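You operate a simulated robot arm through the tools that you are given. There is no shell and no other tool.

Carry out the task below with a simulated robot arm. There is one attempt and no reset: what you move stays moved.

TASK
Level the lamp yoke on the levelling table with the red knob.
Fine: set the yoke on the table and free the lock lever first, lock it after; leave the blue knob alone. Set down upright: lamp yoke. Where these are worked on the way, their far stop is far enough and under half their travel is too little: lock lever.

The check looks at the end state, three seconds after you hand in, the way a careful person would. Anything else that was tipped, shoved, dropped, spilled or broken makes it a failure.

THE ROBOT
A 5-joint arm with a two-finger parallel gripper, fixed in place. Base frame: the origin is on the floor under the middle of its stand, x ahead of it, y to its left, z up. Readings come in m, rad, newtons and seconds.
It reaches about 1.134 m from its shoulder. Its first joint turns from -2.601 to 2.601 rad. Payload 1.57 kg.
Tool frame: the origin (TCP) lies between the finger pads and is the grasp point; the fingertips stand 0.03 m ahead of it; z points along the fingers, y is the line along which they close. The gripper opens to 0.11 m. The fingers are 0.024 m wide and 0.012 m thick; the gripper's body (0.048 by 0.112 m) begins 0.078 m behind the TCP.
Orientation is that of the tool frame in the base frame, as a unit quaternion [x, y, z, w]. With the fingers straight down and closing along the base's y, the tool's x points along the base's -x, its y along +y and its z along -z.

THE INTERFACE
- The arm moves only by the tool play_rows. Its argument "commands" is one flat list of numbers, 7 for each row, row after row: the shift along the tool's x, y, z in m, then the turn, a rotation vector about the tool's x, y, z in degrees, then the finger opening in m, from 0 to 0.11. In form: [tx, ty, tz, ax, ay, az, hand, tx, ty, tz, ax, ay, az, hand, ...]. A call has 1 to 20 rows; each row shifts and turns the commanded pose from where the row before left it, along the tool's axes as they then stand. Rows are played at 5 a second. More than 0.05 m and 0.15 rad between two rows, or a gripper value outside its range, and nothing of the call is played. A pose out of reach is approached as far as the arm can. The call stops where the force on the tool passes 50 N (or 10 N more than at its start, if that is more) or the arm is blocked; 0.2 s more then pass. The fingers move at their own pace (about 0.153 m/s each) and stop on an object; they squeeze with about 30 N. The grip force told is the motor's: it shows also when the fingers shut on nothing. Time passes only in rows, and 0.2 s behind the last, so rows that do not move let the fingers close. The reply holds the time, the measured pose of the TCP, the force on the tool along the base axes, the opening and the grip force, in the units named above and with some noise, with the torque about the TCP (base axes, N m) and any sound that the robot's microphone picked up.
- Cameras (640 x 400 px; columns grow to the right, rows downward): "scene" is fixed at [0.0536, 0.4964, 1.3917]; the picture's right is [-0.62, -0.78, 0.00], its down [-0.24, 0.19, -0.95] and it looks along [0.75, -0.59, -0.30] (base axes); focal length 325 px, centre (320, 200). "wrist" rides on the gripper at [0.07, 0.016, -0.141] in the tool frame; the picture's right is [-0.23, 0.97, 0.00], its down [-0.86, -0.20, -0.48] and it looks along [-0.47, -0.11, 0.88] (tool axes); focal length 222 px, centre (320, 200). There is no depth. A picture from a camera that has moved, and an enlarged one, comes with that camera's place and axes in the base frame and with its lens. The place of the scene camera against the robot may be out by one fixed shift of up to 0.012 m in any direction.
- grab_frame(camera): a new picture of that camera. It takes no simulated time.
- raise_lower(by): slides the trunk up (or, below 0, down) by that many m; the arm rides with it, the base frame stays. It gives what a move gives, with no picture.
- enlarge(camera, box): a new picture of the part [left, top, right, bottom] of that camera's present view, enlarged. It takes no simulated time.
- job_done(): hands the job in; it is judged then, once.

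Nothing tells you positions but the pictures and the camera data. Unless the task says otherwise, let go and move clear before handing in.

The tools are called after "Request:" as a command line: name --argument value ..., lists and objects as JSON in quotes. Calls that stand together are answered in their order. play_rows: Moves the arm, as the interface text tells. Its arguments: {"type":"object","properties":{"commands":{"type":"array","items":{"type":"number"}}},"required":["commands"]} The other tools are called the same way: raise_lower (by) moves the trunk up or down; grab_frame (camera) takes a picture; enlarge (camera, box) takes an enlarged picture of a part of a camera's view; job_done () hands the job in.

At the start:

```text
clock: 0.0
position: [0.661, 0.1603, 1.2115]
tool_rot: [-0.001, 1.0, 0.0, -0.001]
wrist_force: [-0.8, -0.2, -1.4]
ft_torque: [-0.04, -0.01, 0.01]
width: 0.1099
finger_force: 0.2
trunk travel left (down, up): [-0.946, 0.024]
```

scene: 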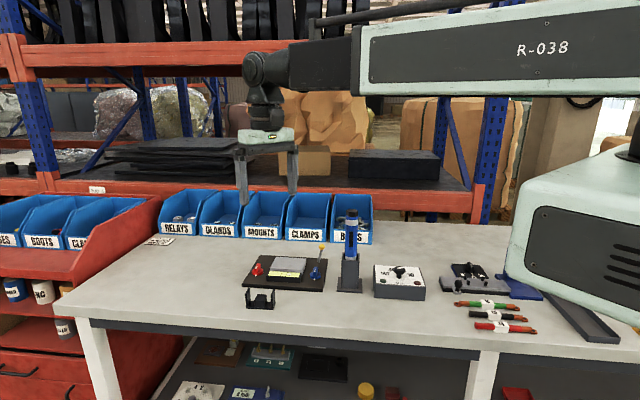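
wrist: 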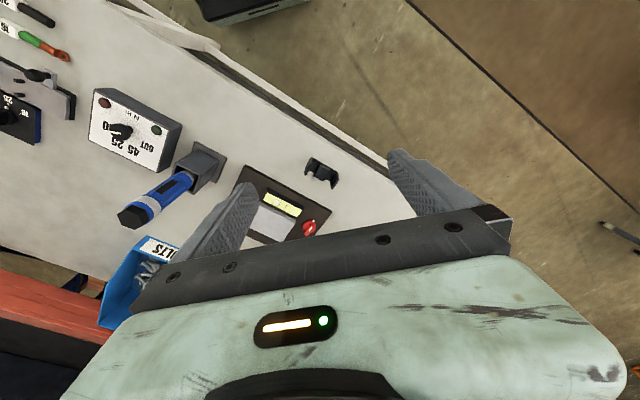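

I see a workbench with a dark levelling table (red knob, blue knob, yellow-tipped lever, a level bubble), and a small black U-shaped part in front of it that is probably the lamp yoke. I'll look closer before moving.

Request:
enlarge --camera "scene" --box '[220, 230, 350, 320]'

Request:
enlarge --camera "wrist" --box '[200, 130, 360, 260]'

Request:
enlarge --camera "scene" --box '[320, 200, 560, 350]'

```text
4.44 times, centred on (285, 275) of scene
camera zoom: at [0.0536, 0.4964, 1.3917], right [-0.62, -0.78, 0.0], down [-0.24, 0.19, -0.95], along [0.75, -0.59, -0.3], focal length 1444 px, centre (476, -133)
```

zoom: 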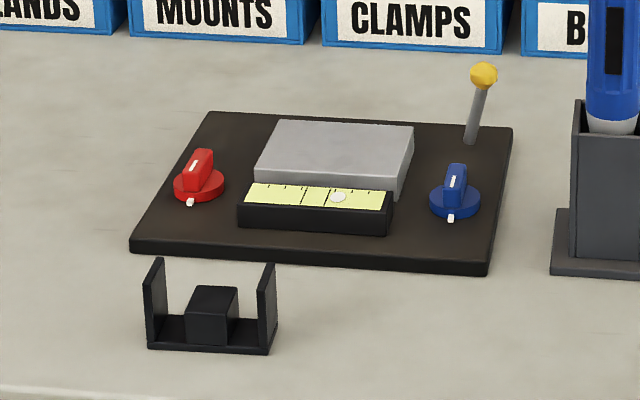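

```text
3.08 times, centred on (280, 195) of wrist
camera zoom: at [0.5902, 0.1774, 1.3543], right [0.23, 0.97, 0.0], down [0.86, -0.2, 0.48], along [0.47, -0.11, -0.88], focal length 684 px, centre (443, 215)
```

zoom: 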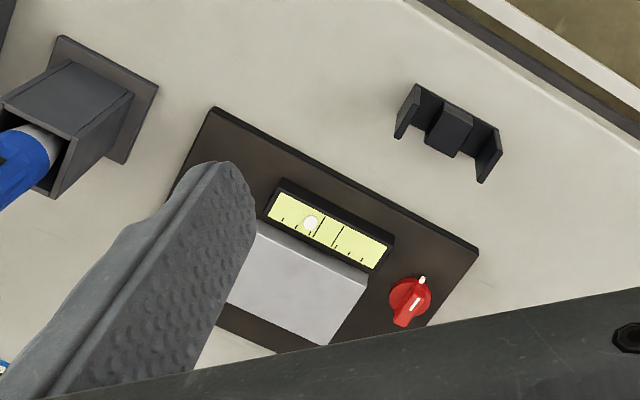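

```text
2.67 times, centred on (440, 275) of scene
camera zoom: at [0.0536, 0.4964, 1.3917], right [-0.62, -0.78, 0.0], down [-0.24, 0.19, -0.95], along [0.75, -0.59, -0.3], focal length 866 px, centre (0, 0)
```

zoom: 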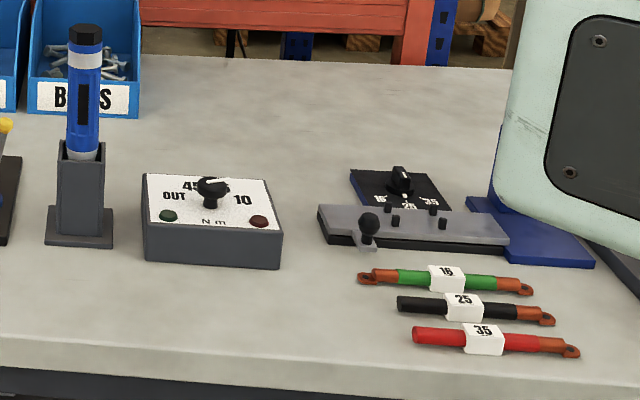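

The yoke sits at about (0.805, 0.127, 0.80) and the levelling plate is centred near (0.89, -0.02), turned about 45°. I'll move the wrist over the plate, staying high, to look at everything from above.

Request:
play_rows --commands '[-0.038, -0.034, 0, 0, 0, 0, 0.11, -0.038, -0.034, 0, 0, 0, 0, 0.11, -0.038, -0.034, 0, 0, 0, 0, 0.11, -0.038, -0.034, 0, 0, 0, 0, 0.11, -0.038, -0.034, 0, 0, 0, 0, 0.11, 0, 0, 0, 0, 0, 0, 0.11]'

```text
refused: row 1 steps farther than a row can; nothing moved
```

The step was just over the limit, so I'll split it into smaller ones.

Request:
play_rows --commands '[-0.0317, -0.0283, 0, 0, 0, 0, 0.11, -0.0317, -0.0283, 0, 0, 0, 0, 0.11, -0.0317, -0.0283, 0, 0, 0, 0, 0.11, -0.0317, -0.0283, 0, 0, 0, 0, 0.11, -0.0317, -0.0283, 0, 0, 0, 0, 0.11, -0.0317, -0.0283, 0, 0, 0, 0, 0.11, 0, 0, 0, 0, 0, 0, 0.11]'

Request:
grab_frame --camera "wrist"

Request:
grab_frame --camera "scene"

```text
clock: 1.6
position: [0.8535, -0.0085, 1.2137]
tool_rot: [-0.001, 1.0, 0.0, 0.0]
wrist_force: [-0.5, 0.1, 0.2]
ft_torque: [0.0, -0.02, 0.02]
width: 0.11
finger_force: 0.0
trunk travel left (down, up): [-0.946, 0.024]
```

```text
taken
camera wrist: at [0.7815, 0.0089, 1.3544], right [0.23, 0.97, 0.0], down [0.86, -0.2, 0.48], along [0.47, -0.11, -0.88], focal length 222 px, centre (320, 200)
```

wrist: 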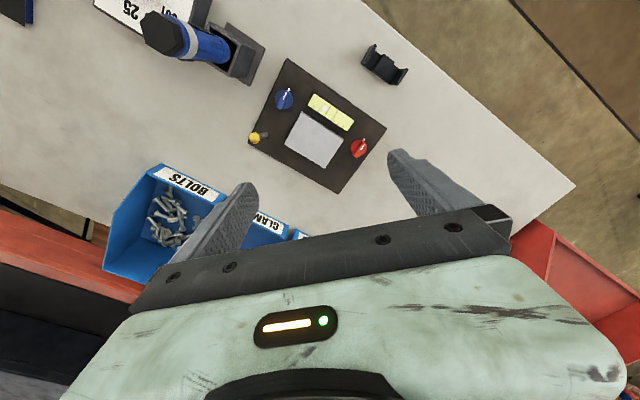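

```text
taken
```

scene: 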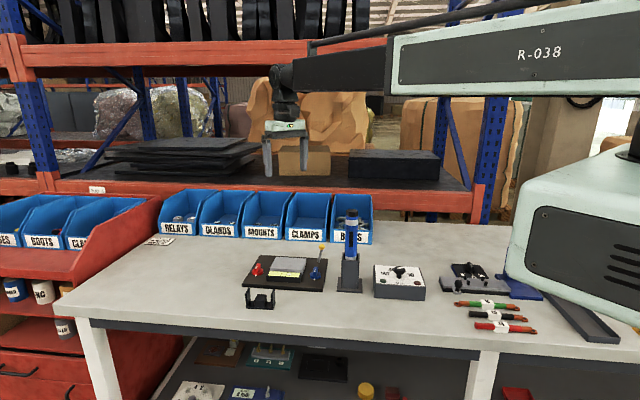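

Nice top view: plate with blue knob, red knob, vial, grey platform, and lever with yellow ball at the left corner; yoke above. I'll enlarge this.

Request:
enlarge --camera "wrist" --box '[235, 30, 427, 200]'

Request:
enlarge --camera "wrist" --box '[240, 75, 300, 155]'

Request:
enlarge --camera "scene" --box '[290, 230, 340, 290]'

```text
2.35 times, centred on (331, 115) of wrist
camera zoom: at [0.7815, 0.0089, 1.3544], right [0.23, 0.97, 0.0], down [0.86, -0.2, 0.48], along [0.47, -0.11, -0.88], focal length 523 px, centre (294, 400)
```

zoom: 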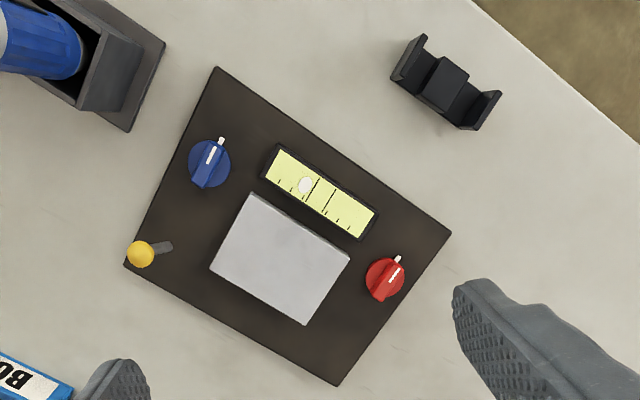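

```text
5.00 times, centred on (270, 115) of wrist
camera zoom: at [0.7815, 0.0089, 1.3544], right [0.23, 0.97, 0.0], down [0.86, -0.2, 0.48], along [0.47, -0.11, -0.88], focal length 1111 px, centre (570, 625)
```

zoom: 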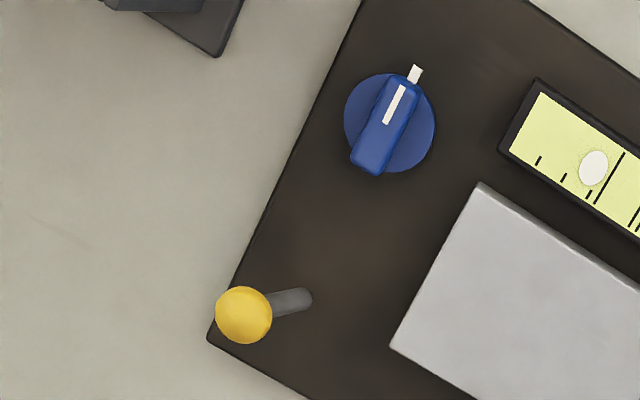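

```text
6.67 times, centred on (315, 260) of scene
camera zoom: at [0.0536, 0.4964, 1.3917], right [-0.62, -0.78, 0.0], down [-0.24, 0.19, -0.95], along [0.75, -0.59, -0.3], focal length 2166 px, centre (353, -200)
```

zoom: 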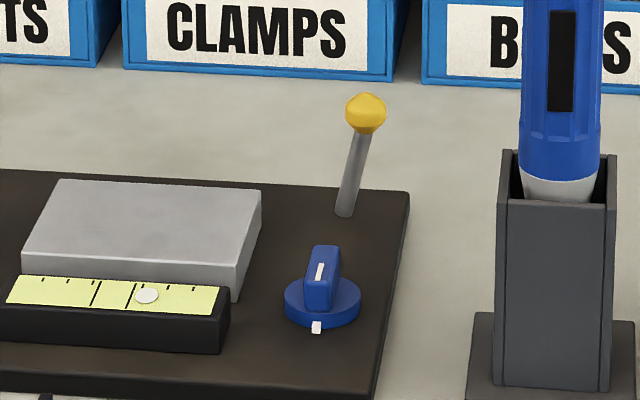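

The plate is 0.26 × 0.20 m, its top is at z≈0.827, its centre is near (0.896, -0.026), and it is yawed about 45°. The lever stands at (0.866, -0.138), leaning slightly outward. I'll go down above the yoke for a closer look.

Request:
play_rows --commands '[0.0068, 0.022, 0.037, 0, 0, 0, 0.11, 0.0068, 0.022, 0.037, 0, 0, 0, 0.11, 0.0068, 0.022, 0.037, 0, 0, 0, 0.11, 0.0068, 0.022, 0.037, 0, 0, 0, 0.11, 0.0068, 0.022, 0.037, 0, 0, 0, 0.11, 0.0068, 0.022, 0.037, 0, 0, 0, 0.11, 0, 0, 0, 0, 0, 0, 0.11]'

Request:
grab_frame --camera "wrist"

Request:
grab_frame --camera "scene"

```text
clock: 3.2
position: [0.8122, 0.1219, 1.2111]
tool_rot: [-0.001, 1.0, 0.0, 0.0]
wrist_force: [-0.7, 0.5, -0.3]
ft_torque: [0.0, 0.0, 0.0]
width: 0.1098
finger_force: 0.0
out of reach, approached as far as the arm can: row 1, 2, 3, 4, 5, 6
trunk travel left (down, up): [-0.946, 0.024]
```

```text
taken
camera wrist: at [0.7415, 0.1391, 1.3542], right [0.23, 0.97, 0.0], down [0.86, -0.2, 0.48], along [0.47, -0.11, -0.88], focal length 222 px, centre (320, 200)
```

wrist: 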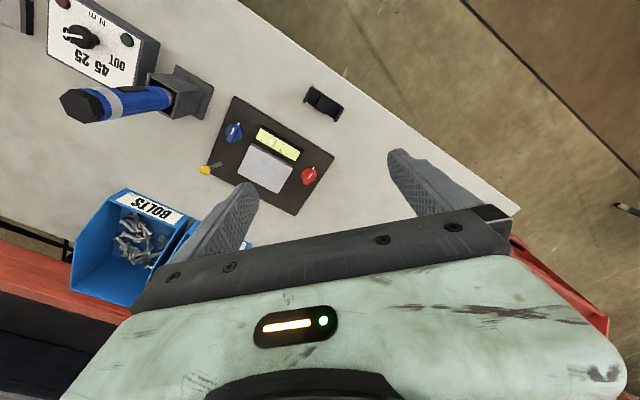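

```text
taken
```

scene: 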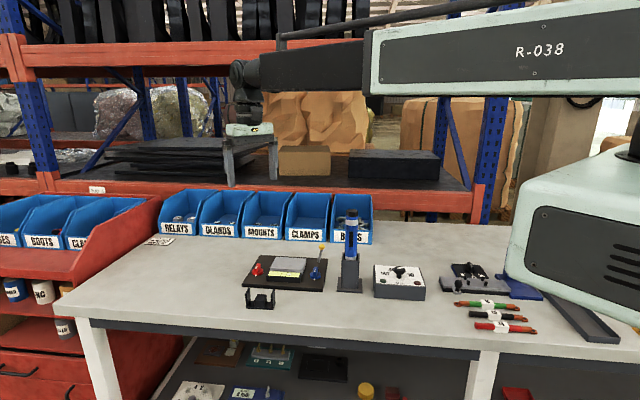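

The arm could not move down. Vertical travel seems to come only from the trunk, so I'll test horizontal reach up here toward the red knob, around (0.95, 0.06), before going lower.

Request:
play_rows --commands '[-0.046, -0.0165, 0, 0, 0, 0, 0.11, -0.046, -0.0165, 0, 0, 0, 0, 0.11, -0.046, -0.0165, 0, 0, 0, 0, 0.11, 0, 0, 0, 0, 0, 0, 0.11]'

Request:
grab_frame --camera "scene"

Request:
enlarge --camera "wrist" --box '[200, 0, 420, 150]'

```text
clock: 4.2
position: [0.9452, 0.0738, 1.2126]
tool_rot: [0.0, 1.0, 0.0, 0.001]
wrist_force: [-0.3, 0.2, -0.3]
ft_torque: [-0.02, 0.0, 0.03]
width: 0.1103
finger_force: 0.0
out of reach, approached as far as the arm can: row 3
trunk travel left (down, up): [-0.946, 0.024]
```

```text
taken
```

scene: 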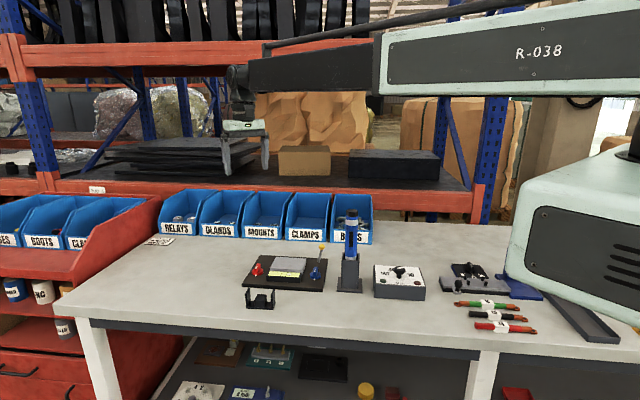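

```text
2.67 times, centred on (310, 75) of wrist
camera zoom: at [0.872, 0.0918, 1.3542], right [0.23, 0.97, 0.0], down [0.85, -0.2, 0.48], along [0.47, -0.11, -0.88], focal length 592 px, centre (347, 533)
```

zoom: 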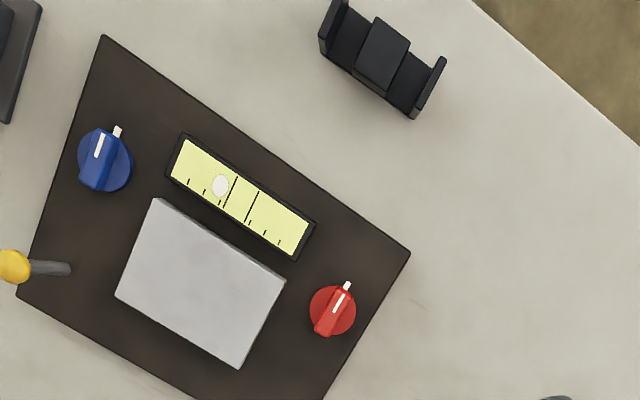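

The arm turns out to be a telescoping boom that points straight at the tool, about 0.19 m above the TCP, and it reaches r≈0.948 with the fingers straight down. The red knob, near (0.941, 0.064, 0.85), is just within reach. Now I'll go back over the yoke and lower the trunk for a close view.

Request:
play_rows --commands '[0.036, 0.0155, 0, 0, 0, 0, 0.11, 0.036, 0.0155, 0, 0, 0, 0, 0.11, 0.036, 0.0155, 0, 0, 0, 0, 0.11, 0.036, 0.0155, 0, 0, 0, 0, 0.11, 0, 0, 0, 0, 0, 0, 0.11]'

Request:
raise_lower --by -0.2

Request:
grab_frame --camera "wrist"

Request:
grab_frame --camera "scene"

```text
clock: 5.4
position: [0.8003, 0.1341, 1.2124]
tool_rot: [0.0, 1.0, 0.0, 0.0]
wrist_force: [0.1, 0.1, 0.0]
ft_torque: [0.01, 0.01, -0.02]
width: 0.1098
finger_force: 0.0
trunk travel left (down, up): [-0.946, 0.024]
```

```text
clock: 7.6
position: [0.8007, 0.1348, 1.0122]
tool_rot: [0.0, 1.0, 0.0, -0.001]
wrist_force: [0.0, 0.2, 0.6]
ft_torque: [0.0, -0.04, -0.03]
width: 0.11
finger_force: 0.0
trunk travel left (down, up): [-0.746, 0.224]
```

```text
taken
camera wrist: at [0.7295, 0.1529, 1.1543], right [0.23, 0.97, 0.0], down [0.86, -0.2, 0.48], along [0.47, -0.11, -0.88], focal length 222 px, centre (320, 200)
```

wrist: 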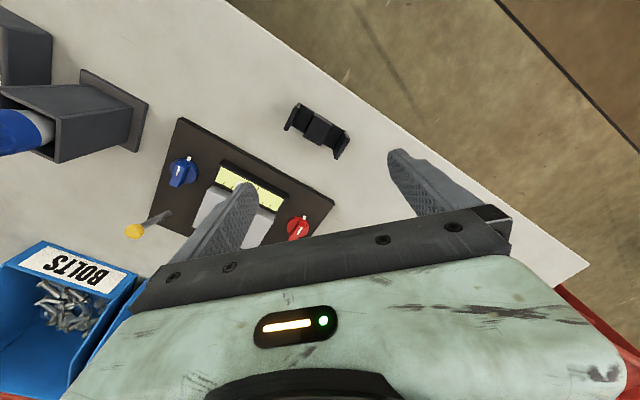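

```text
taken
```

scene: 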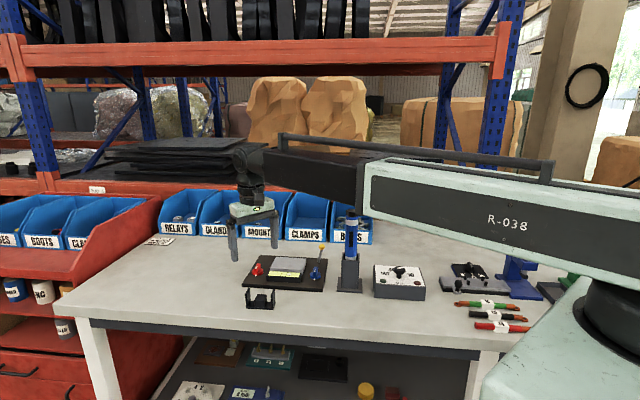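

Request:
enlarge --camera "wrist" --box '[270, 90, 366, 170]'

Request:
enlarge --camera "wrist" --box '[110, 100, 350, 250]'

Request:
enlarge --camera "scene" --box '[230, 280, 294, 320]'

```text
5.00 times, centred on (318, 130) of wrist
camera zoom: at [0.7295, 0.1529, 1.1543], right [0.23, 0.97, 0.0], down [0.86, -0.2, 0.48], along [0.47, -0.11, -0.88], focal length 1111 px, centre (330, 550)
```

zoom: 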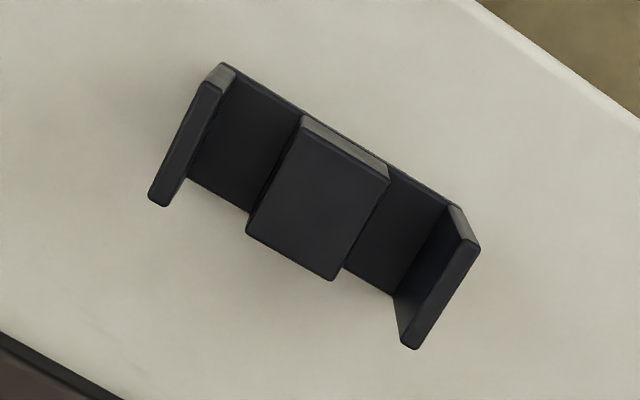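

```text
2.67 times, centred on (230, 175) of wrist
camera zoom: at [0.7295, 0.1529, 1.1543], right [0.23, 0.97, 0.0], down [0.86, -0.2, 0.48], along [0.47, -0.11, -0.88], focal length 592 px, centre (560, 267)
```

zoom: 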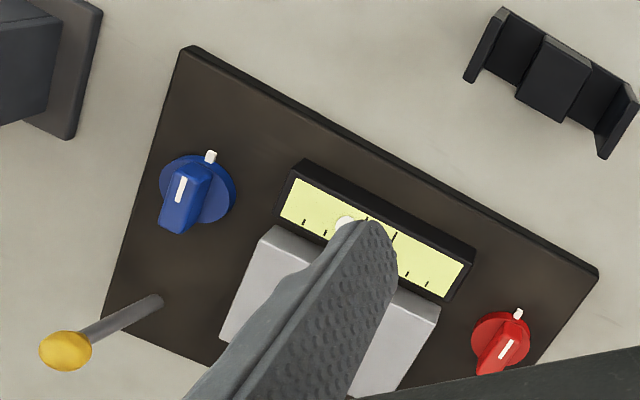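

```text
10.00 times, centred on (262, 300) of scene
camera zoom: at [0.0536, 0.4964, 1.3917], right [-0.62, -0.78, 0.0], down [-0.24, 0.19, -0.95], along [0.75, -0.59, -0.3], focal length 3249 px, centre (900, -800)
```

zoom: 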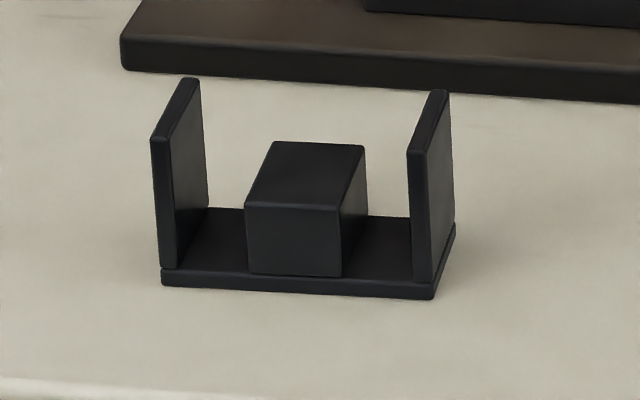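

The yoke is clear now: a thin base, a central block of about 27 × 31 mm centred at (0.790, 0.135), and two side arms, yawed about 47°. I'll turn the gripper so it closes across the block, between the arms, and shift over it.

Request:
play_rows --commands '[0.011, 0, 0, 0, 0, 0, 0.11, 0, 0, 0, 0, 0, -7.9, 0.11, 0, 0, 0, 0, 0, -7.9, 0.11, 0, 0, 0, 0, 0, -7.9, 0.11, 0, 0, 0, 0, 0, -7.9, 0.11, 0, 0, 0, 0, 0, -7.9, 0.11, 0, 0, 0, 0, 0, -7.9, 0.11, 0, 0, 0, 0, 0, 0, 0.11]'

Request:
grab_frame --camera "wrist"

```text
clock: 9.4
position: [0.7902, 0.1352, 1.0124]
tool_rot: [-0.404, 0.915, 0.001, -0.001]
wrist_force: [0.2, 0.3, 0.0]
ft_torque: [0.02, 0.0, 0.03]
width: 0.1102
finger_force: 0.1
trunk travel left (down, up): [-0.746, 0.224]
```

```text
taken
camera wrist: at [0.7292, 0.0959, 1.1542], right [-0.56, 0.83, 0.0], down [0.72, 0.5, 0.48], along [0.4, 0.27, -0.88], focal length 222 px, centre (320, 200)
```

wrist: 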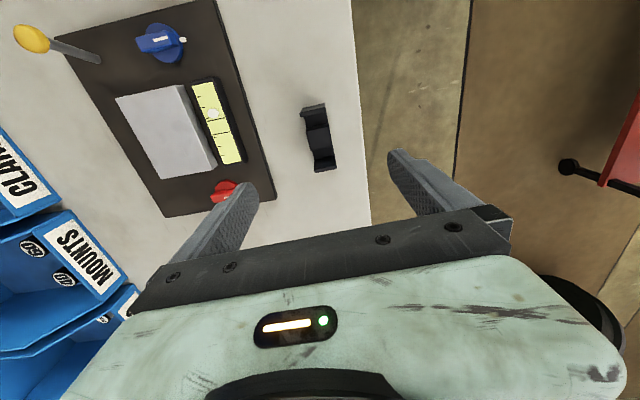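

The tool is aligned over the block. I'll lower partway and check the alignment up close.

Request:
raise_lower --by -0.11

Request:
grab_frame --camera "wrist"

Request:
enlarge --camera "scene" --box '[210, 210, 338, 320]'

```text
clock: 10.8
position: [0.7898, 0.1336, 0.9027]
tool_rot: [-0.402, 0.916, 0.0, -0.001]
wrist_force: [-0.2, 0.2, 0.5]
ft_torque: [0.0, 0.04, -0.02]
width: 0.1101
finger_force: 0.1
trunk travel left (down, up): [-0.636, 0.334]
```

```text
taken
camera wrist: at [0.7291, 0.096, 1.0443], right [-0.56, 0.83, 0.0], down [0.73, 0.49, 0.48], along [0.4, 0.27, -0.88], focal length 222 px, centre (320, 200)
```

wrist: 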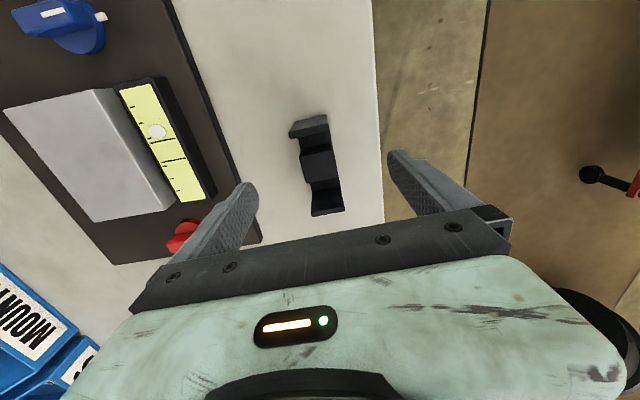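

```text
3.64 times, centred on (274, 265) of scene
camera zoom: at [0.0536, 0.4964, 1.3917], right [-0.62, -0.78, 0.0], down [-0.24, 0.19, -0.95], along [0.75, -0.59, -0.3], focal length 1181 px, centre (487, -36)
```

zoom: 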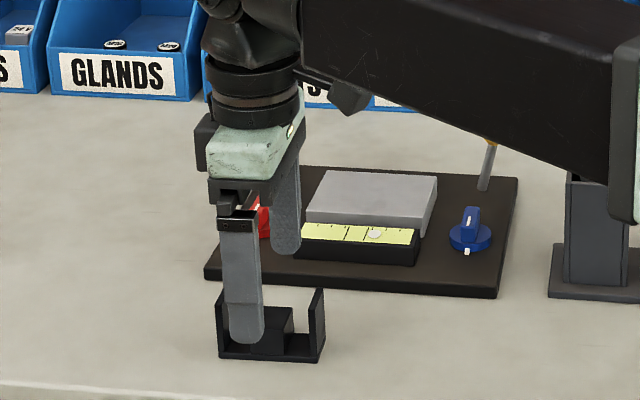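

Request:
enlarge --camera "wrist" --box '[230, 90, 420, 240]'

```text
2.67 times, centred on (325, 165) of wrist
camera zoom: at [0.7291, 0.096, 1.0443], right [-0.56, 0.83, 0.0], down [0.73, 0.49, 0.48], along [0.4, 0.27, -0.88], focal length 592 px, centre (307, 293)
```

zoom: 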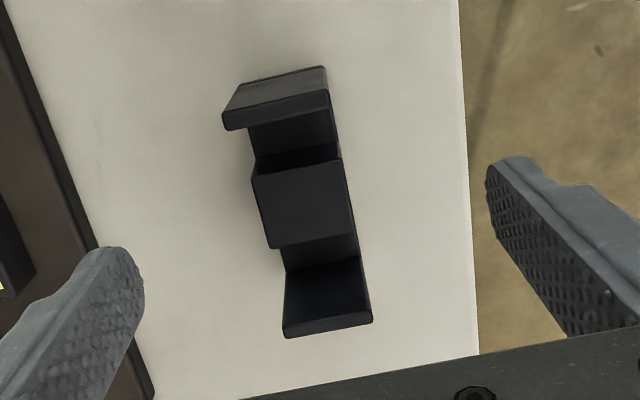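

The block is centred under the tool and well aligned. I'll narrow the fingers to 0.07 m, lower so the tips straddle the block just above the bench, and check.

Request:
play_rows --commands '[0, -0.0015, 0, 0, 0, 0, 0.07, 0, 0, 0, 0, 0, 0, 0.07]'

Request:
raise_lower --by -0.042

Request:
enlarge --camera "wrist" --box '[230, 90, 420, 240]'

Request:
enlarge --camera "scene" --box '[220, 240, 316, 320]'

```text
clock: 11.4
position: [0.7916, 0.1338, 0.9018]
tool_rot: [-0.401, 0.916, 0.001, 0.0]
wrist_force: [0.7, 0.3, 0.1]
ft_torque: [0.0, 0.01, 0.01]
width: 0.0699
finger_force: 0.1
trunk travel left (down, up): [-0.636, 0.334]
```

```text
clock: 12.2
position: [0.7913, 0.1331, 0.8598]
tool_rot: [-0.402, 0.916, 0.0, 0.0]
wrist_force: [-0.2, -0.4, -0.5]
ft_torque: [0.01, 0.01, -0.02]
width: 0.0699
finger_force: 0.2
trunk travel left (down, up): [-0.594, 0.376]
```

```text
2.67 times, centred on (325, 165) of wrist
camera zoom: at [0.7305, 0.0945, 1.0023], right [-0.56, 0.83, 0.0], down [0.73, 0.49, 0.48], along [0.4, 0.27, -0.88], focal length 592 px, centre (307, 293)
```

zoom: 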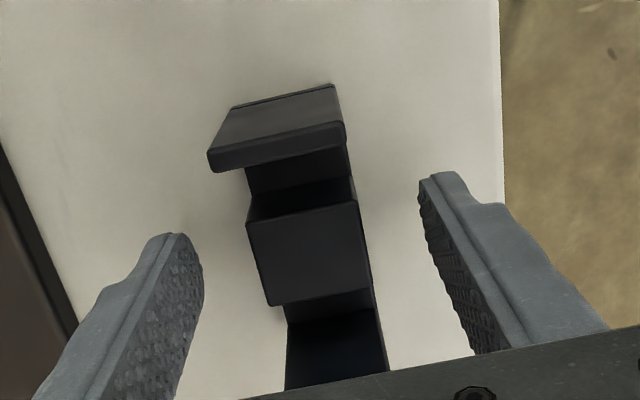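

```text
5.00 times, centred on (268, 280) of scene
camera zoom: at [0.0536, 0.4964, 1.3917], right [-0.62, -0.78, 0.0], down [-0.24, 0.19, -0.95], along [0.75, -0.59, -0.3], focal length 1624 px, centre (580, -200)
```

zoom: 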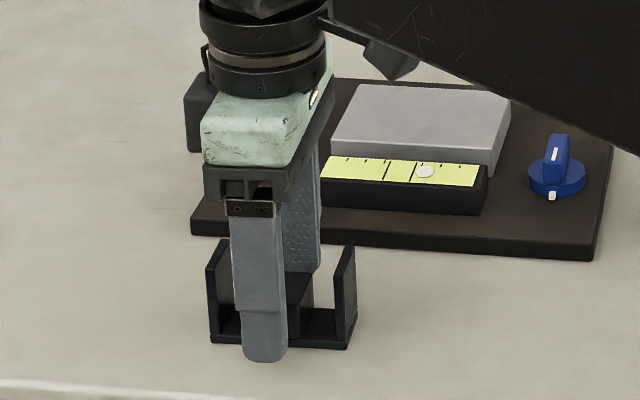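

The fingers straddle the block cleanly. Closing on it.

Request:
play_rows --commands '[0, 0, 0, 0, 0, 0, 0.02, 0, 0, 0, 0, 0, 0, 0.02, 0, 0, 0, 0, 0, 0, 0.02, 0, 0, 0, 0, 0, 0, 0.02]'

Request:
enlarge --camera "wrist" --box '[230, 90, 420, 240]'

```text
clock: 13.2
position: [0.7913, 0.1338, 0.8606]
tool_rot: [-0.402, 0.916, 0.0, 0.0]
wrist_force: [0.8, -0.2, 3.0]
ft_torque: [-0.05, 0.03, 0.02]
width: 0.0317
finger_force: 29.9
trunk travel left (down, up): [-0.594, 0.376]
```

```text
2.67 times, centred on (325, 165) of wrist
camera zoom: at [0.7306, 0.0945, 1.0023], right [-0.56, 0.83, 0.0], down [0.73, 0.49, 0.48], along [0.4, 0.27, -0.88], focal length 592 px, centre (307, 293)
```

zoom: 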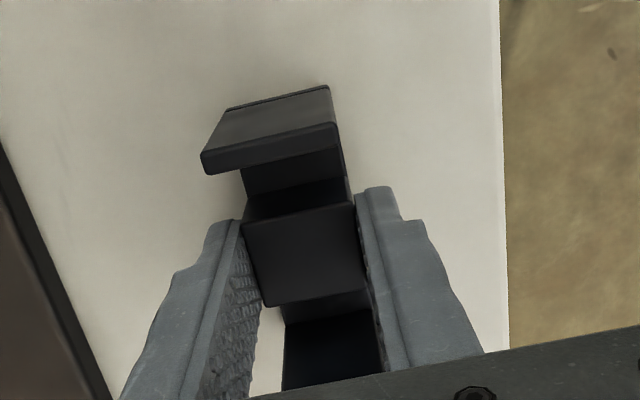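

Gripped, width 0.0317 m. Lifting with the trunk.

Request:
raise_lower --by 0.12

Request:
grab_frame --camera "wrist"

Request:
grab_frame --camera "scene"

```text
clock: 14.7
position: [0.7915, 0.134, 0.9792]
tool_rot: [-0.402, 0.916, 0.0, 0.0]
wrist_force: [0.6, -0.3, -0.3]
ft_torque: [0.0, 0.03, -0.02]
width: 0.0199
finger_force: 0.1
trunk travel left (down, up): [-0.714, 0.256]
```

```text
taken
camera wrist: at [0.7306, 0.0946, 1.1222], right [-0.56, 0.83, 0.0], down [0.73, 0.49, 0.48], along [0.4, 0.27, -0.88], focal length 222 px, centre (320, 200)
```

wrist: 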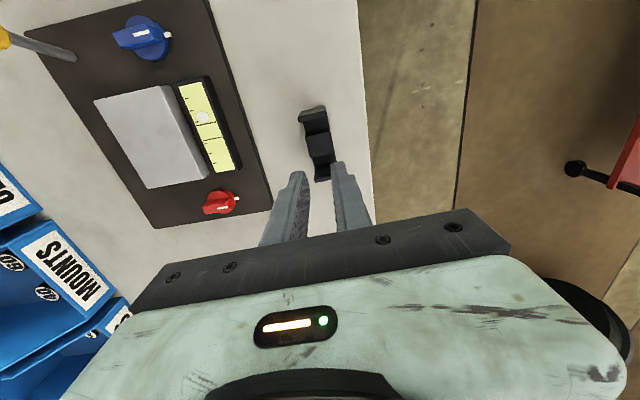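

```text
taken
```

scene: 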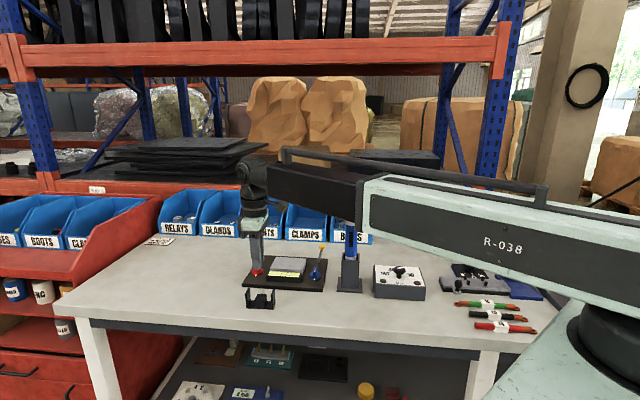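

The yoke slipped out and looks to be still standing in place, so the grip was too shallow. I'll check it closely before trying again lower.

Request:
enlarge --camera "wrist" --box '[270, 80, 366, 200]'

Request:
enlarge --camera "scene" --box '[230, 280, 294, 320]'

```text
3.33 times, centred on (318, 140) of wrist
camera zoom: at [0.7306, 0.0946, 1.1222], right [-0.56, 0.83, 0.0], down [0.73, 0.49, 0.48], along [0.4, 0.27, -0.88], focal length 740 px, centre (327, 400)
```

zoom: 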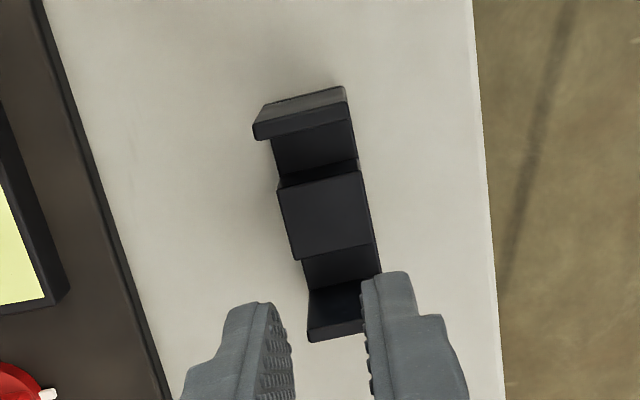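

```text
10.00 times, centred on (262, 300) of scene
camera zoom: at [0.0536, 0.4964, 1.3917], right [-0.62, -0.78, 0.0], down [-0.24, 0.19, -0.95], along [0.75, -0.59, -0.3], focal length 3249 px, centre (900, -800)
```

zoom: 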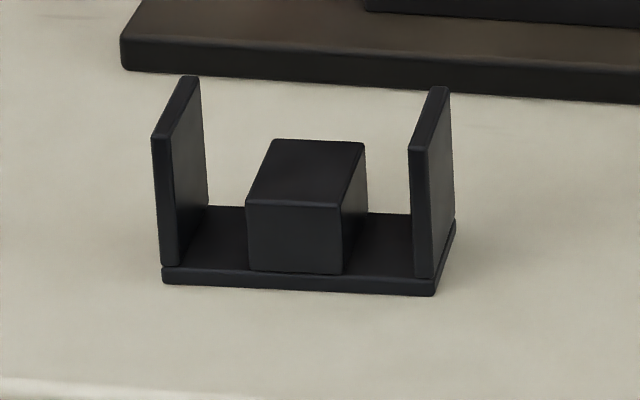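

The yoke hasn't moved. From the vertical parallax, the block top is really at about 0.842 and the bench about 0.814, so I need to grip roughly 12 mm lower. Reopening and descending, watching the force.

Request:
play_rows --commands '[0, 0, 0, 0, 0, 0, 0.065, 0, 0, 0, 0, 0, 0, 0.065]'

Request:
raise_lower --by -0.12

Request:
raise_lower --by -0.007

Request:
raise_lower --by -0.004

Request:
enlarge --camera "scene" --box '[220, 240, 316, 320]'

Request:
enlarge --camera "wrist" --box '[230, 90, 420, 240]'

```text
clock: 15.3
position: [0.7909, 0.1342, 0.9809]
tool_rot: [-0.402, 0.916, 0.0, 0.0]
wrist_force: [0.2, -0.2, 0.1]
ft_torque: [-0.02, 0.03, -0.03]
width: 0.065
finger_force: 0.0
trunk travel left (down, up): [-0.714, 0.256]
```

```text
clock: 16.8
position: [0.7921, 0.1328, 0.8604]
tool_rot: [-0.402, 0.916, 0.0, -0.001]
wrist_force: [0.3, -0.2, -0.4]
ft_torque: [0.01, 0.01, 0.03]
width: 0.0649
finger_force: 0.1
trunk travel left (down, up): [-0.594, 0.376]
```

```text
clock: 17.4
position: [0.7909, 0.1333, 0.8522]
tool_rot: [-0.402, 0.915, 0.0, -0.001]
wrist_force: [0.3, -0.3, 0.2]
ft_torque: [0.0, 0.0, 0.0]
width: 0.0648
finger_force: 0.1
trunk travel left (down, up): [-0.587, 0.383]
```

```text
clock: 17.9
position: [0.7908, 0.1333, 0.8507]
tool_rot: [-0.402, 0.916, 0.0, 0.0]
wrist_force: [1.9, 1.4, 9.7]
ft_torque: [0.14, 0.19, -0.17]
width: 0.064
finger_force: 0.0
trunk travel left (down, up): [-0.583, 0.387]
```

```text
5.00 times, centred on (268, 280) of scene
camera zoom: at [0.0536, 0.4964, 1.3917], right [-0.62, -0.78, 0.0], down [-0.24, 0.19, -0.95], along [0.75, -0.59, -0.3], focal length 1624 px, centre (580, -200)
```

zoom: 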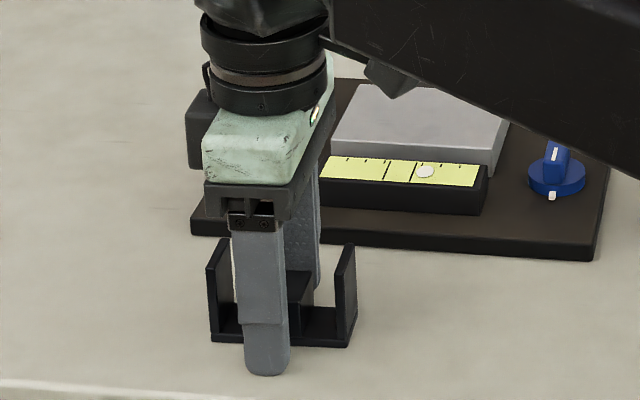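

```text
2.67 times, centred on (325, 165) of wrist
camera zoom: at [0.7301, 0.0948, 0.9918], right [-0.56, 0.83, 0.0], down [0.73, 0.49, 0.48], along [0.4, 0.27, -0.88], focal length 592 px, centre (307, 293)
```

zoom: 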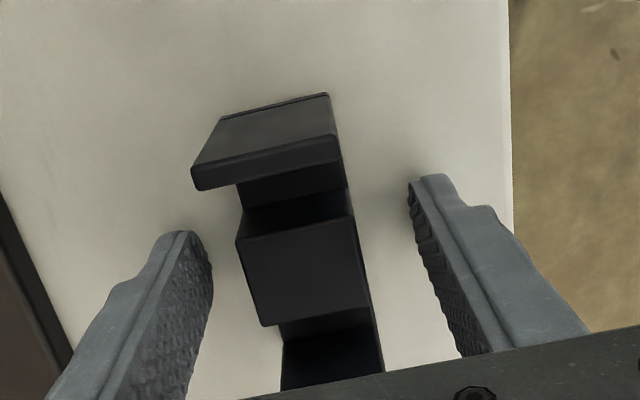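

The tips touched the bench at TCP z≈0.851, so the bench is at z≈0.820 and the block is too low for the pads around the TCP. The two side arms, about 0.077 m apart outside and 0.056 m tall, suit the pads better. I'll rise, turn 90°, and grip across the arms.

Request:
raise_lower --by 0.1

Request:
play_rows --commands '[0, 0, 0, 0, 0, 8.2, 0.11, 0, 0, 0, 0, 0, 8.2, 0.11, 0, 0, 0, 0, 0, 8.2, 0.11, 0, 0, 0, 0, 0, 8.2, 0.11, 0, 0, 0, 0, 0, 8.2, 0.11, 0, 0, 0, 0, 0, 8.2, 0.11, 0, 0, 0, 0, 0, 8.2, 0.11, 0, 0, 0, 0, 0, 8.2, 0.11, 0, 0, 0, 0, 0, 8.2, 0.11, 0, 0, 0, 0, 0, 8.2, 0.11, 0, 0, 0, 0, 0, 8.0, 0.11, 0, 0, 0, 0, 0, 0, 0.11]'

Request:
grab_frame --camera "wrist"

Request:
enlarge --camera "wrist" --box '[230, 60, 420, 200]'

```text
clock: 19.3
position: [0.7917, 0.1337, 0.9496]
tool_rot: [-0.401, 0.916, 0.0, 0.0]
wrist_force: [-0.4, -0.2, -0.2]
ft_torque: [0.02, -0.01, 0.03]
width: 0.0649
finger_force: 0.1
trunk travel left (down, up): [-0.683, 0.287]
```

```text
clock: 21.9
position: [0.7918, 0.1339, 0.9493]
tool_rot: [0.364, 0.932, 0.0, 0.001]
wrist_force: [0.3, 0.3, 0.1]
ft_torque: [-0.02, 0.0, -0.01]
width: 0.1101
finger_force: 0.0
trunk travel left (down, up): [-0.683, 0.287]
```

```text
taken
camera wrist: at [0.7496, 0.194, 1.0912], right [0.83, 0.56, 0.0], down [0.49, -0.73, 0.48], along [0.27, -0.4, -0.88], focal length 222 px, centre (320, 200)
```

wrist: 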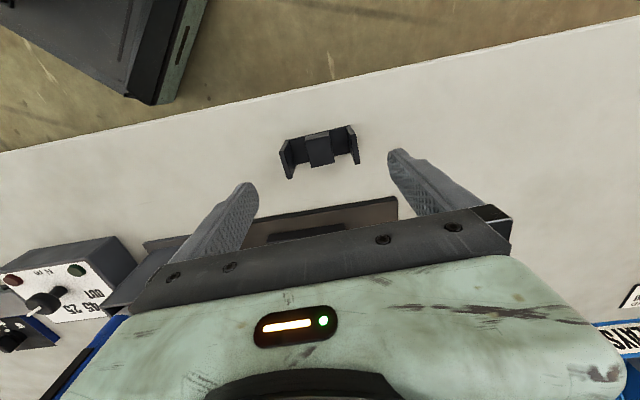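

```text
2.86 times, centred on (325, 130) of wrist
camera zoom: at [0.7496, 0.194, 1.0912], right [0.83, 0.56, 0.0], down [0.49, -0.73, 0.48], along [0.27, -0.4, -0.88], focal length 635 px, centre (306, 400)
```

zoom: 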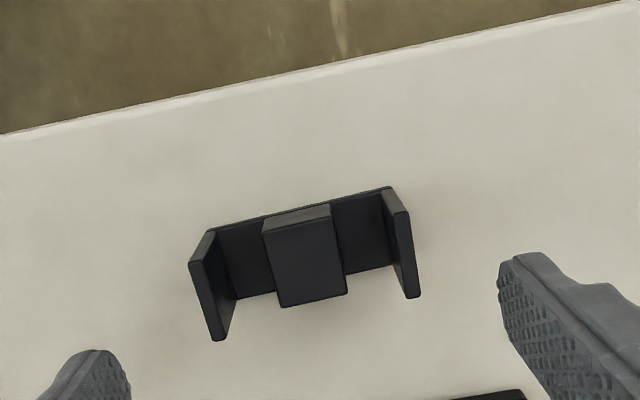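

Aligned: the arms' outer faces are at ±0.038 m along the closing axis, well inside the opening. I'll shift 2 mm, lower, and grip.

Request:
play_rows --commands '[0.002, 0.0005, 0, 0, 0, 0, 0.11, 0, 0, 0, 0, 0, 0, 0.11]'

Request:
raise_lower --by -0.091

Request:
play_rows --commands '[0, 0, 0, 0, 0, 0, 0.06, 0, 0, 0, 0, 0, 0, 0.06, 0, 0, 0, 0, 0, 0, 0.06, 0, 0, 0, 0, 0, 0, 0.06]'

Request:
grab_frame --camera "wrist"

Request:
enlarge --camera "scene" --box '[220, 240, 316, 320]'

```text
clock: 22.5
position: [0.7916, 0.1347, 0.9495]
tool_rot: [0.363, 0.932, 0.001, 0.0]
wrist_force: [0.5, 0.3, -0.3]
ft_torque: [0.01, 0.02, -0.03]
width: 0.11
finger_force: 0.0
trunk travel left (down, up): [-0.683, 0.287]
```

```text
clock: 23.7
position: [0.7898, 0.1349, 0.8585]
tool_rot: [0.364, 0.931, 0.0, 0.0]
wrist_force: [0.2, 0.1, 0.0]
ft_torque: [-0.01, -0.01, -0.03]
width: 0.1102
finger_force: 0.0
trunk travel left (down, up): [-0.592, 0.378]
```

```text
clock: 24.7
position: [0.7911, 0.1355, 0.8583]
tool_rot: [0.364, 0.932, 0.0, 0.0]
wrist_force: [-0.6, -1.8, 0.9]
ft_torque: [0.04, -0.07, -0.02]
width: 0.08
finger_force: 30.2
trunk travel left (down, up): [-0.592, 0.378]
```

```text
taken
camera wrist: at [0.7487, 0.1955, 1.0003], right [0.83, 0.56, 0.0], down [0.49, -0.73, 0.48], along [0.27, -0.4, -0.88], focal length 222 px, centre (320, 200)
```

wrist: 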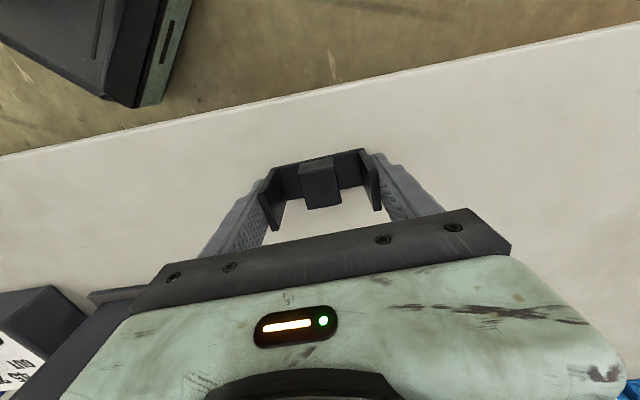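

```text
5.00 times, centred on (268, 280) of scene
camera zoom: at [0.0536, 0.4964, 1.3917], right [-0.62, -0.78, 0.0], down [-0.24, 0.19, -0.95], along [0.75, -0.59, -0.3], focal length 1624 px, centre (580, -200)
```

zoom: 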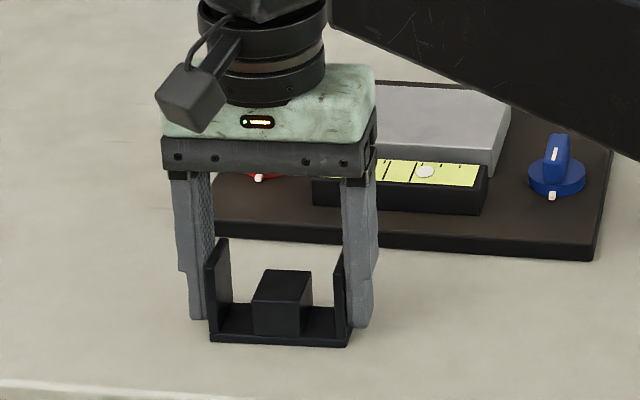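

Both arms are gripped at a width of 0.080 m. I'll lift a little and check that it holds.

Request:
raise_lower --by 0.03

Request:
enlarge --camera "scene" --box '[220, 240, 316, 320]'

```text
clock: 25.5
position: [0.7909, 0.136, 0.8886]
tool_rot: [0.363, 0.932, 0.0, 0.001]
wrist_force: [-0.3, 0.2, -2.3]
ft_torque: [0.02, -0.01, 0.0]
width: 0.0797
finger_force: 29.7
trunk travel left (down, up): [-0.622, 0.348]
```

```text
5.00 times, centred on (268, 280) of scene
camera zoom: at [0.0536, 0.4964, 1.3917], right [-0.62, -0.78, 0.0], down [-0.24, 0.19, -0.95], along [0.75, -0.59, -0.3], focal length 1624 px, centre (580, -200)
```

zoom: 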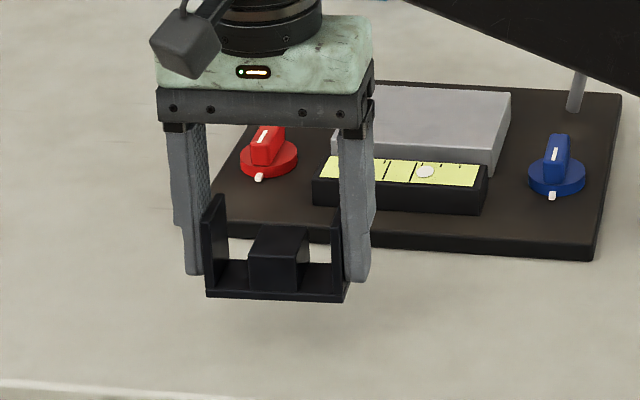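

It holds, with a load of about 2.3 N. I'll raise it and carry it over the platform centre, estimated at (0.900, -0.033), top z≈0.856.

Request:
raise_lower --by 0.07

Request:
play_rows --commands '[-0.0243, -0.00635, 0, 0, 0, 0, 0.06, -0.0243, -0.00635, 0, 0, 0, 0, 0.06, -0.0243, -0.00635, 0, 0, 0, 0, 0.06, -0.0243, -0.00635, 0, 0, 0, 0, 0.06, -0.0243, -0.00635, 0, 0, 0, 0, 0.06, -0.0243, -0.00635, 0, 0, 0, 0, 0.06, -0.0243, -0.00635, 0, 0, 0, 0, 0.06, -0.0243, -0.00635, 0, 0, 0, 0, 0.06, 0, 0, 0, 0, 0, 2, 0.06, 0, 0, 0, 0, 0, 0, 0.06]'

Request:
grab_frame --camera "wrist"

Request:
enlarge --camera "scene" --box '[220, 210, 348, 300]'

```text
clock: 26.6
position: [0.7907, 0.135, 0.9586]
tool_rot: [0.363, 0.932, 0.0, 0.001]
wrist_force: [0.0, -0.1, -3.4]
ft_torque: [0.07, 0.0, 0.0]
width: 0.0797
finger_force: 30.2
trunk travel left (down, up): [-0.692, 0.278]
```

```text
clock: 28.8
position: [0.9001, -0.0352, 0.9585]
tool_rot: [0.379, 0.925, 0.0, 0.001]
wrist_force: [-0.1, 0.5, -2.8]
ft_torque: [0.01, 0.0, 0.02]
width: 0.0798
finger_force: 30.2
trunk travel left (down, up): [-0.692, 0.278]
```

```text
taken
camera wrist: at [0.8607, 0.0277, 1.1001], right [0.85, 0.53, 0.0], down [0.47, -0.74, 0.48], along [0.26, -0.4, -0.88], focal length 222 px, centre (320, 200)
```

wrist: 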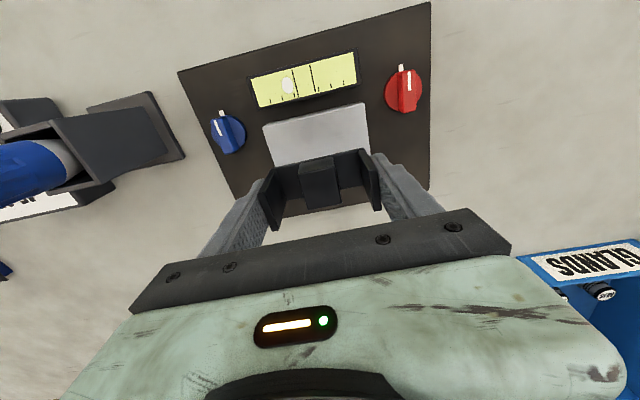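

```text
4.44 times, centred on (284, 255) of scene
camera zoom: at [0.0536, 0.4964, 1.3917], right [-0.62, -0.78, 0.0], down [-0.24, 0.19, -0.95], along [0.75, -0.59, -0.3], focal length 1444 px, centre (480, -44)
```

zoom: 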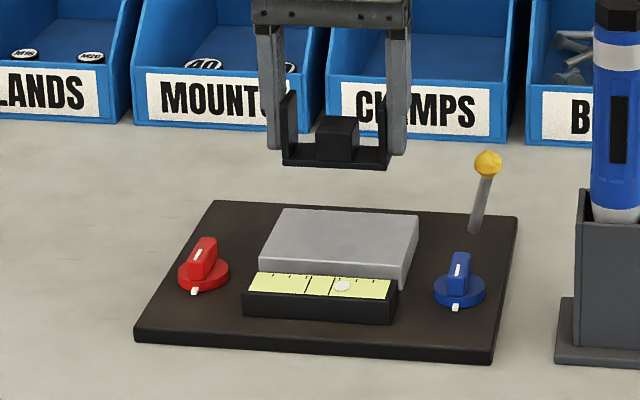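

Request:
enlarge --camera "wrist" --box '[170, 0, 440, 220]'

```text
1.82 times, centred on (305, 110) of wrist
camera zoom: at [0.8607, 0.0277, 1.1001], right [0.85, 0.53, 0.0], down [0.47, -0.74, 0.48], along [0.26, -0.4, -0.88], focal length 404 px, centre (347, 364)
```

zoom: 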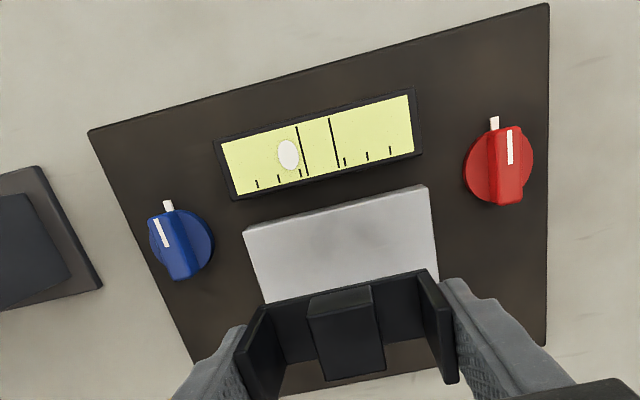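

The yoke is centred over the platform to within about 1 mm. I'll lower it in steps, watching for contact.

Request:
play_rows --commands '[-0.0005, 0.0005, 0, 0, 0, 0.8, 0.06, 0, 0, 0, 0, 0, 0, 0.06]'

Request:
raise_lower --by -0.05

Request:
enlarge --camera "scene" --box '[220, 210, 348, 300]'

Request:
enlarge --camera "wrist" --box '[170, 0, 440, 220]'

```text
clock: 29.4
position: [0.9018, -0.0337, 0.9571]
tool_rot: [0.387, 0.922, 0.0, 0.0]
wrist_force: [0.2, 0.0, -2.3]
ft_torque: [0.0, -0.02, 0.03]
width: 0.0798
finger_force: 30.3
trunk travel left (down, up): [-0.692, 0.278]
```

```text
clock: 30.3
position: [0.9007, -0.0327, 0.9079]
tool_rot: [0.386, 0.923, 0.0, 0.0]
wrist_force: [-0.2, 0.2, -3.3]
ft_torque: [0.03, -0.03, 0.06]
width: 0.0797
finger_force: 30.3
trunk travel left (down, up): [-0.642, 0.328]
```

```text
4.44 times, centred on (284, 255) of scene
camera zoom: at [0.0536, 0.4964, 1.3917], right [-0.62, -0.78, 0.0], down [-0.24, 0.19, -0.95], along [0.75, -0.59, -0.3], focal length 1444 px, centre (480, -44)
```

zoom: 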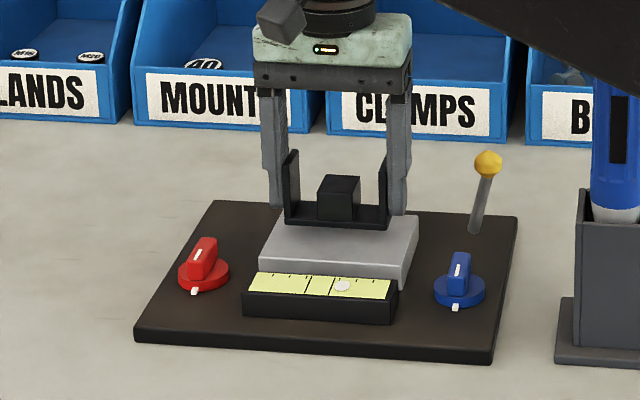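

```text
1.82 times, centred on (305, 110) of wrist
camera zoom: at [0.862, 0.0286, 1.0501], right [0.85, 0.52, 0.0], down [0.46, -0.75, 0.48], along [0.25, -0.41, -0.88], focal length 404 px, centre (347, 364)
```

zoom: 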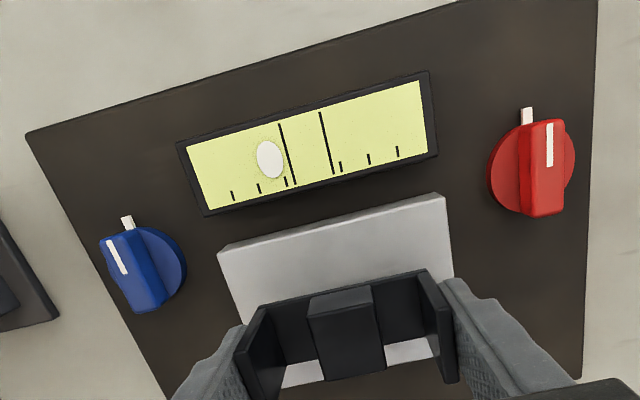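

Request:
raise_lower --by -0.008

Request:
raise_lower --by -0.003

Request:
enlarge --camera "scene" --box '[250, 220, 314, 280]'

```text
clock: 30.8
position: [0.901, -0.0344, 0.8994]
tool_rot: [0.385, 0.923, 0.0, 0.0]
wrist_force: [-0.1, -0.2, -1.4]
ft_torque: [0.0, 0.0, -0.01]
width: 0.0797
finger_force: 30.1
trunk travel left (down, up): [-0.634, 0.336]
```

```text
clock: 31.4
position: [0.9003, -0.0344, 0.8966]
tool_rot: [0.386, 0.922, -0.001, 0.0]
wrist_force: [0.2, -0.3, -2.3]
ft_torque: [0.01, -0.01, 0.01]
width: 0.0798
finger_force: 30.1
trunk travel left (down, up): [-0.631, 0.339]
```

```text
6.67 times, centred on (282, 250) of scene
camera zoom: at [0.0536, 0.4964, 1.3917], right [-0.62, -0.78, 0.0], down [-0.24, 0.19, -0.95], along [0.75, -0.59, -0.3], focal length 2166 px, centre (573, -133)
```

zoom: 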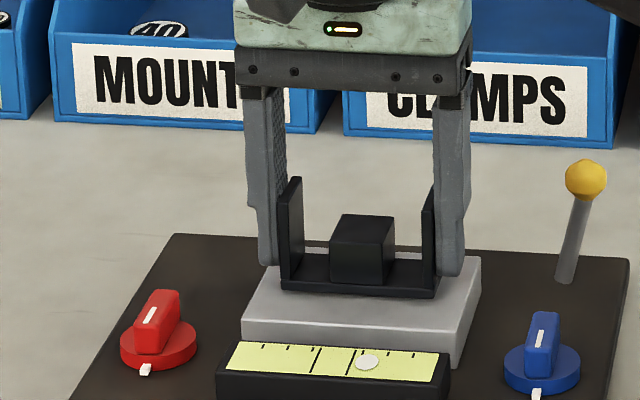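

Request:
raise_lower --by -0.002

Request:
raise_lower --by -0.002

```text
clock: 31.9
position: [0.9011, -0.0334, 0.8955]
tool_rot: [0.386, 0.923, 0.001, 0.0]
wrist_force: [0.1, 0.0, -2.5]
ft_torque: [0.02, 0.01, 0.01]
width: 0.0796
finger_force: 29.4
trunk travel left (down, up): [-0.629, 0.341]
```

```text
clock: 32.4
position: [0.9007, -0.0336, 0.8939]
tool_rot: [0.386, 0.923, 0.0, 0.0]
wrist_force: [7.1, -0.9, 15.9]
ft_torque: [-0.18, 0.17, 0.02]
width: 0.08
finger_force: 29.6
trunk travel left (down, up): [-0.627, 0.343]
```

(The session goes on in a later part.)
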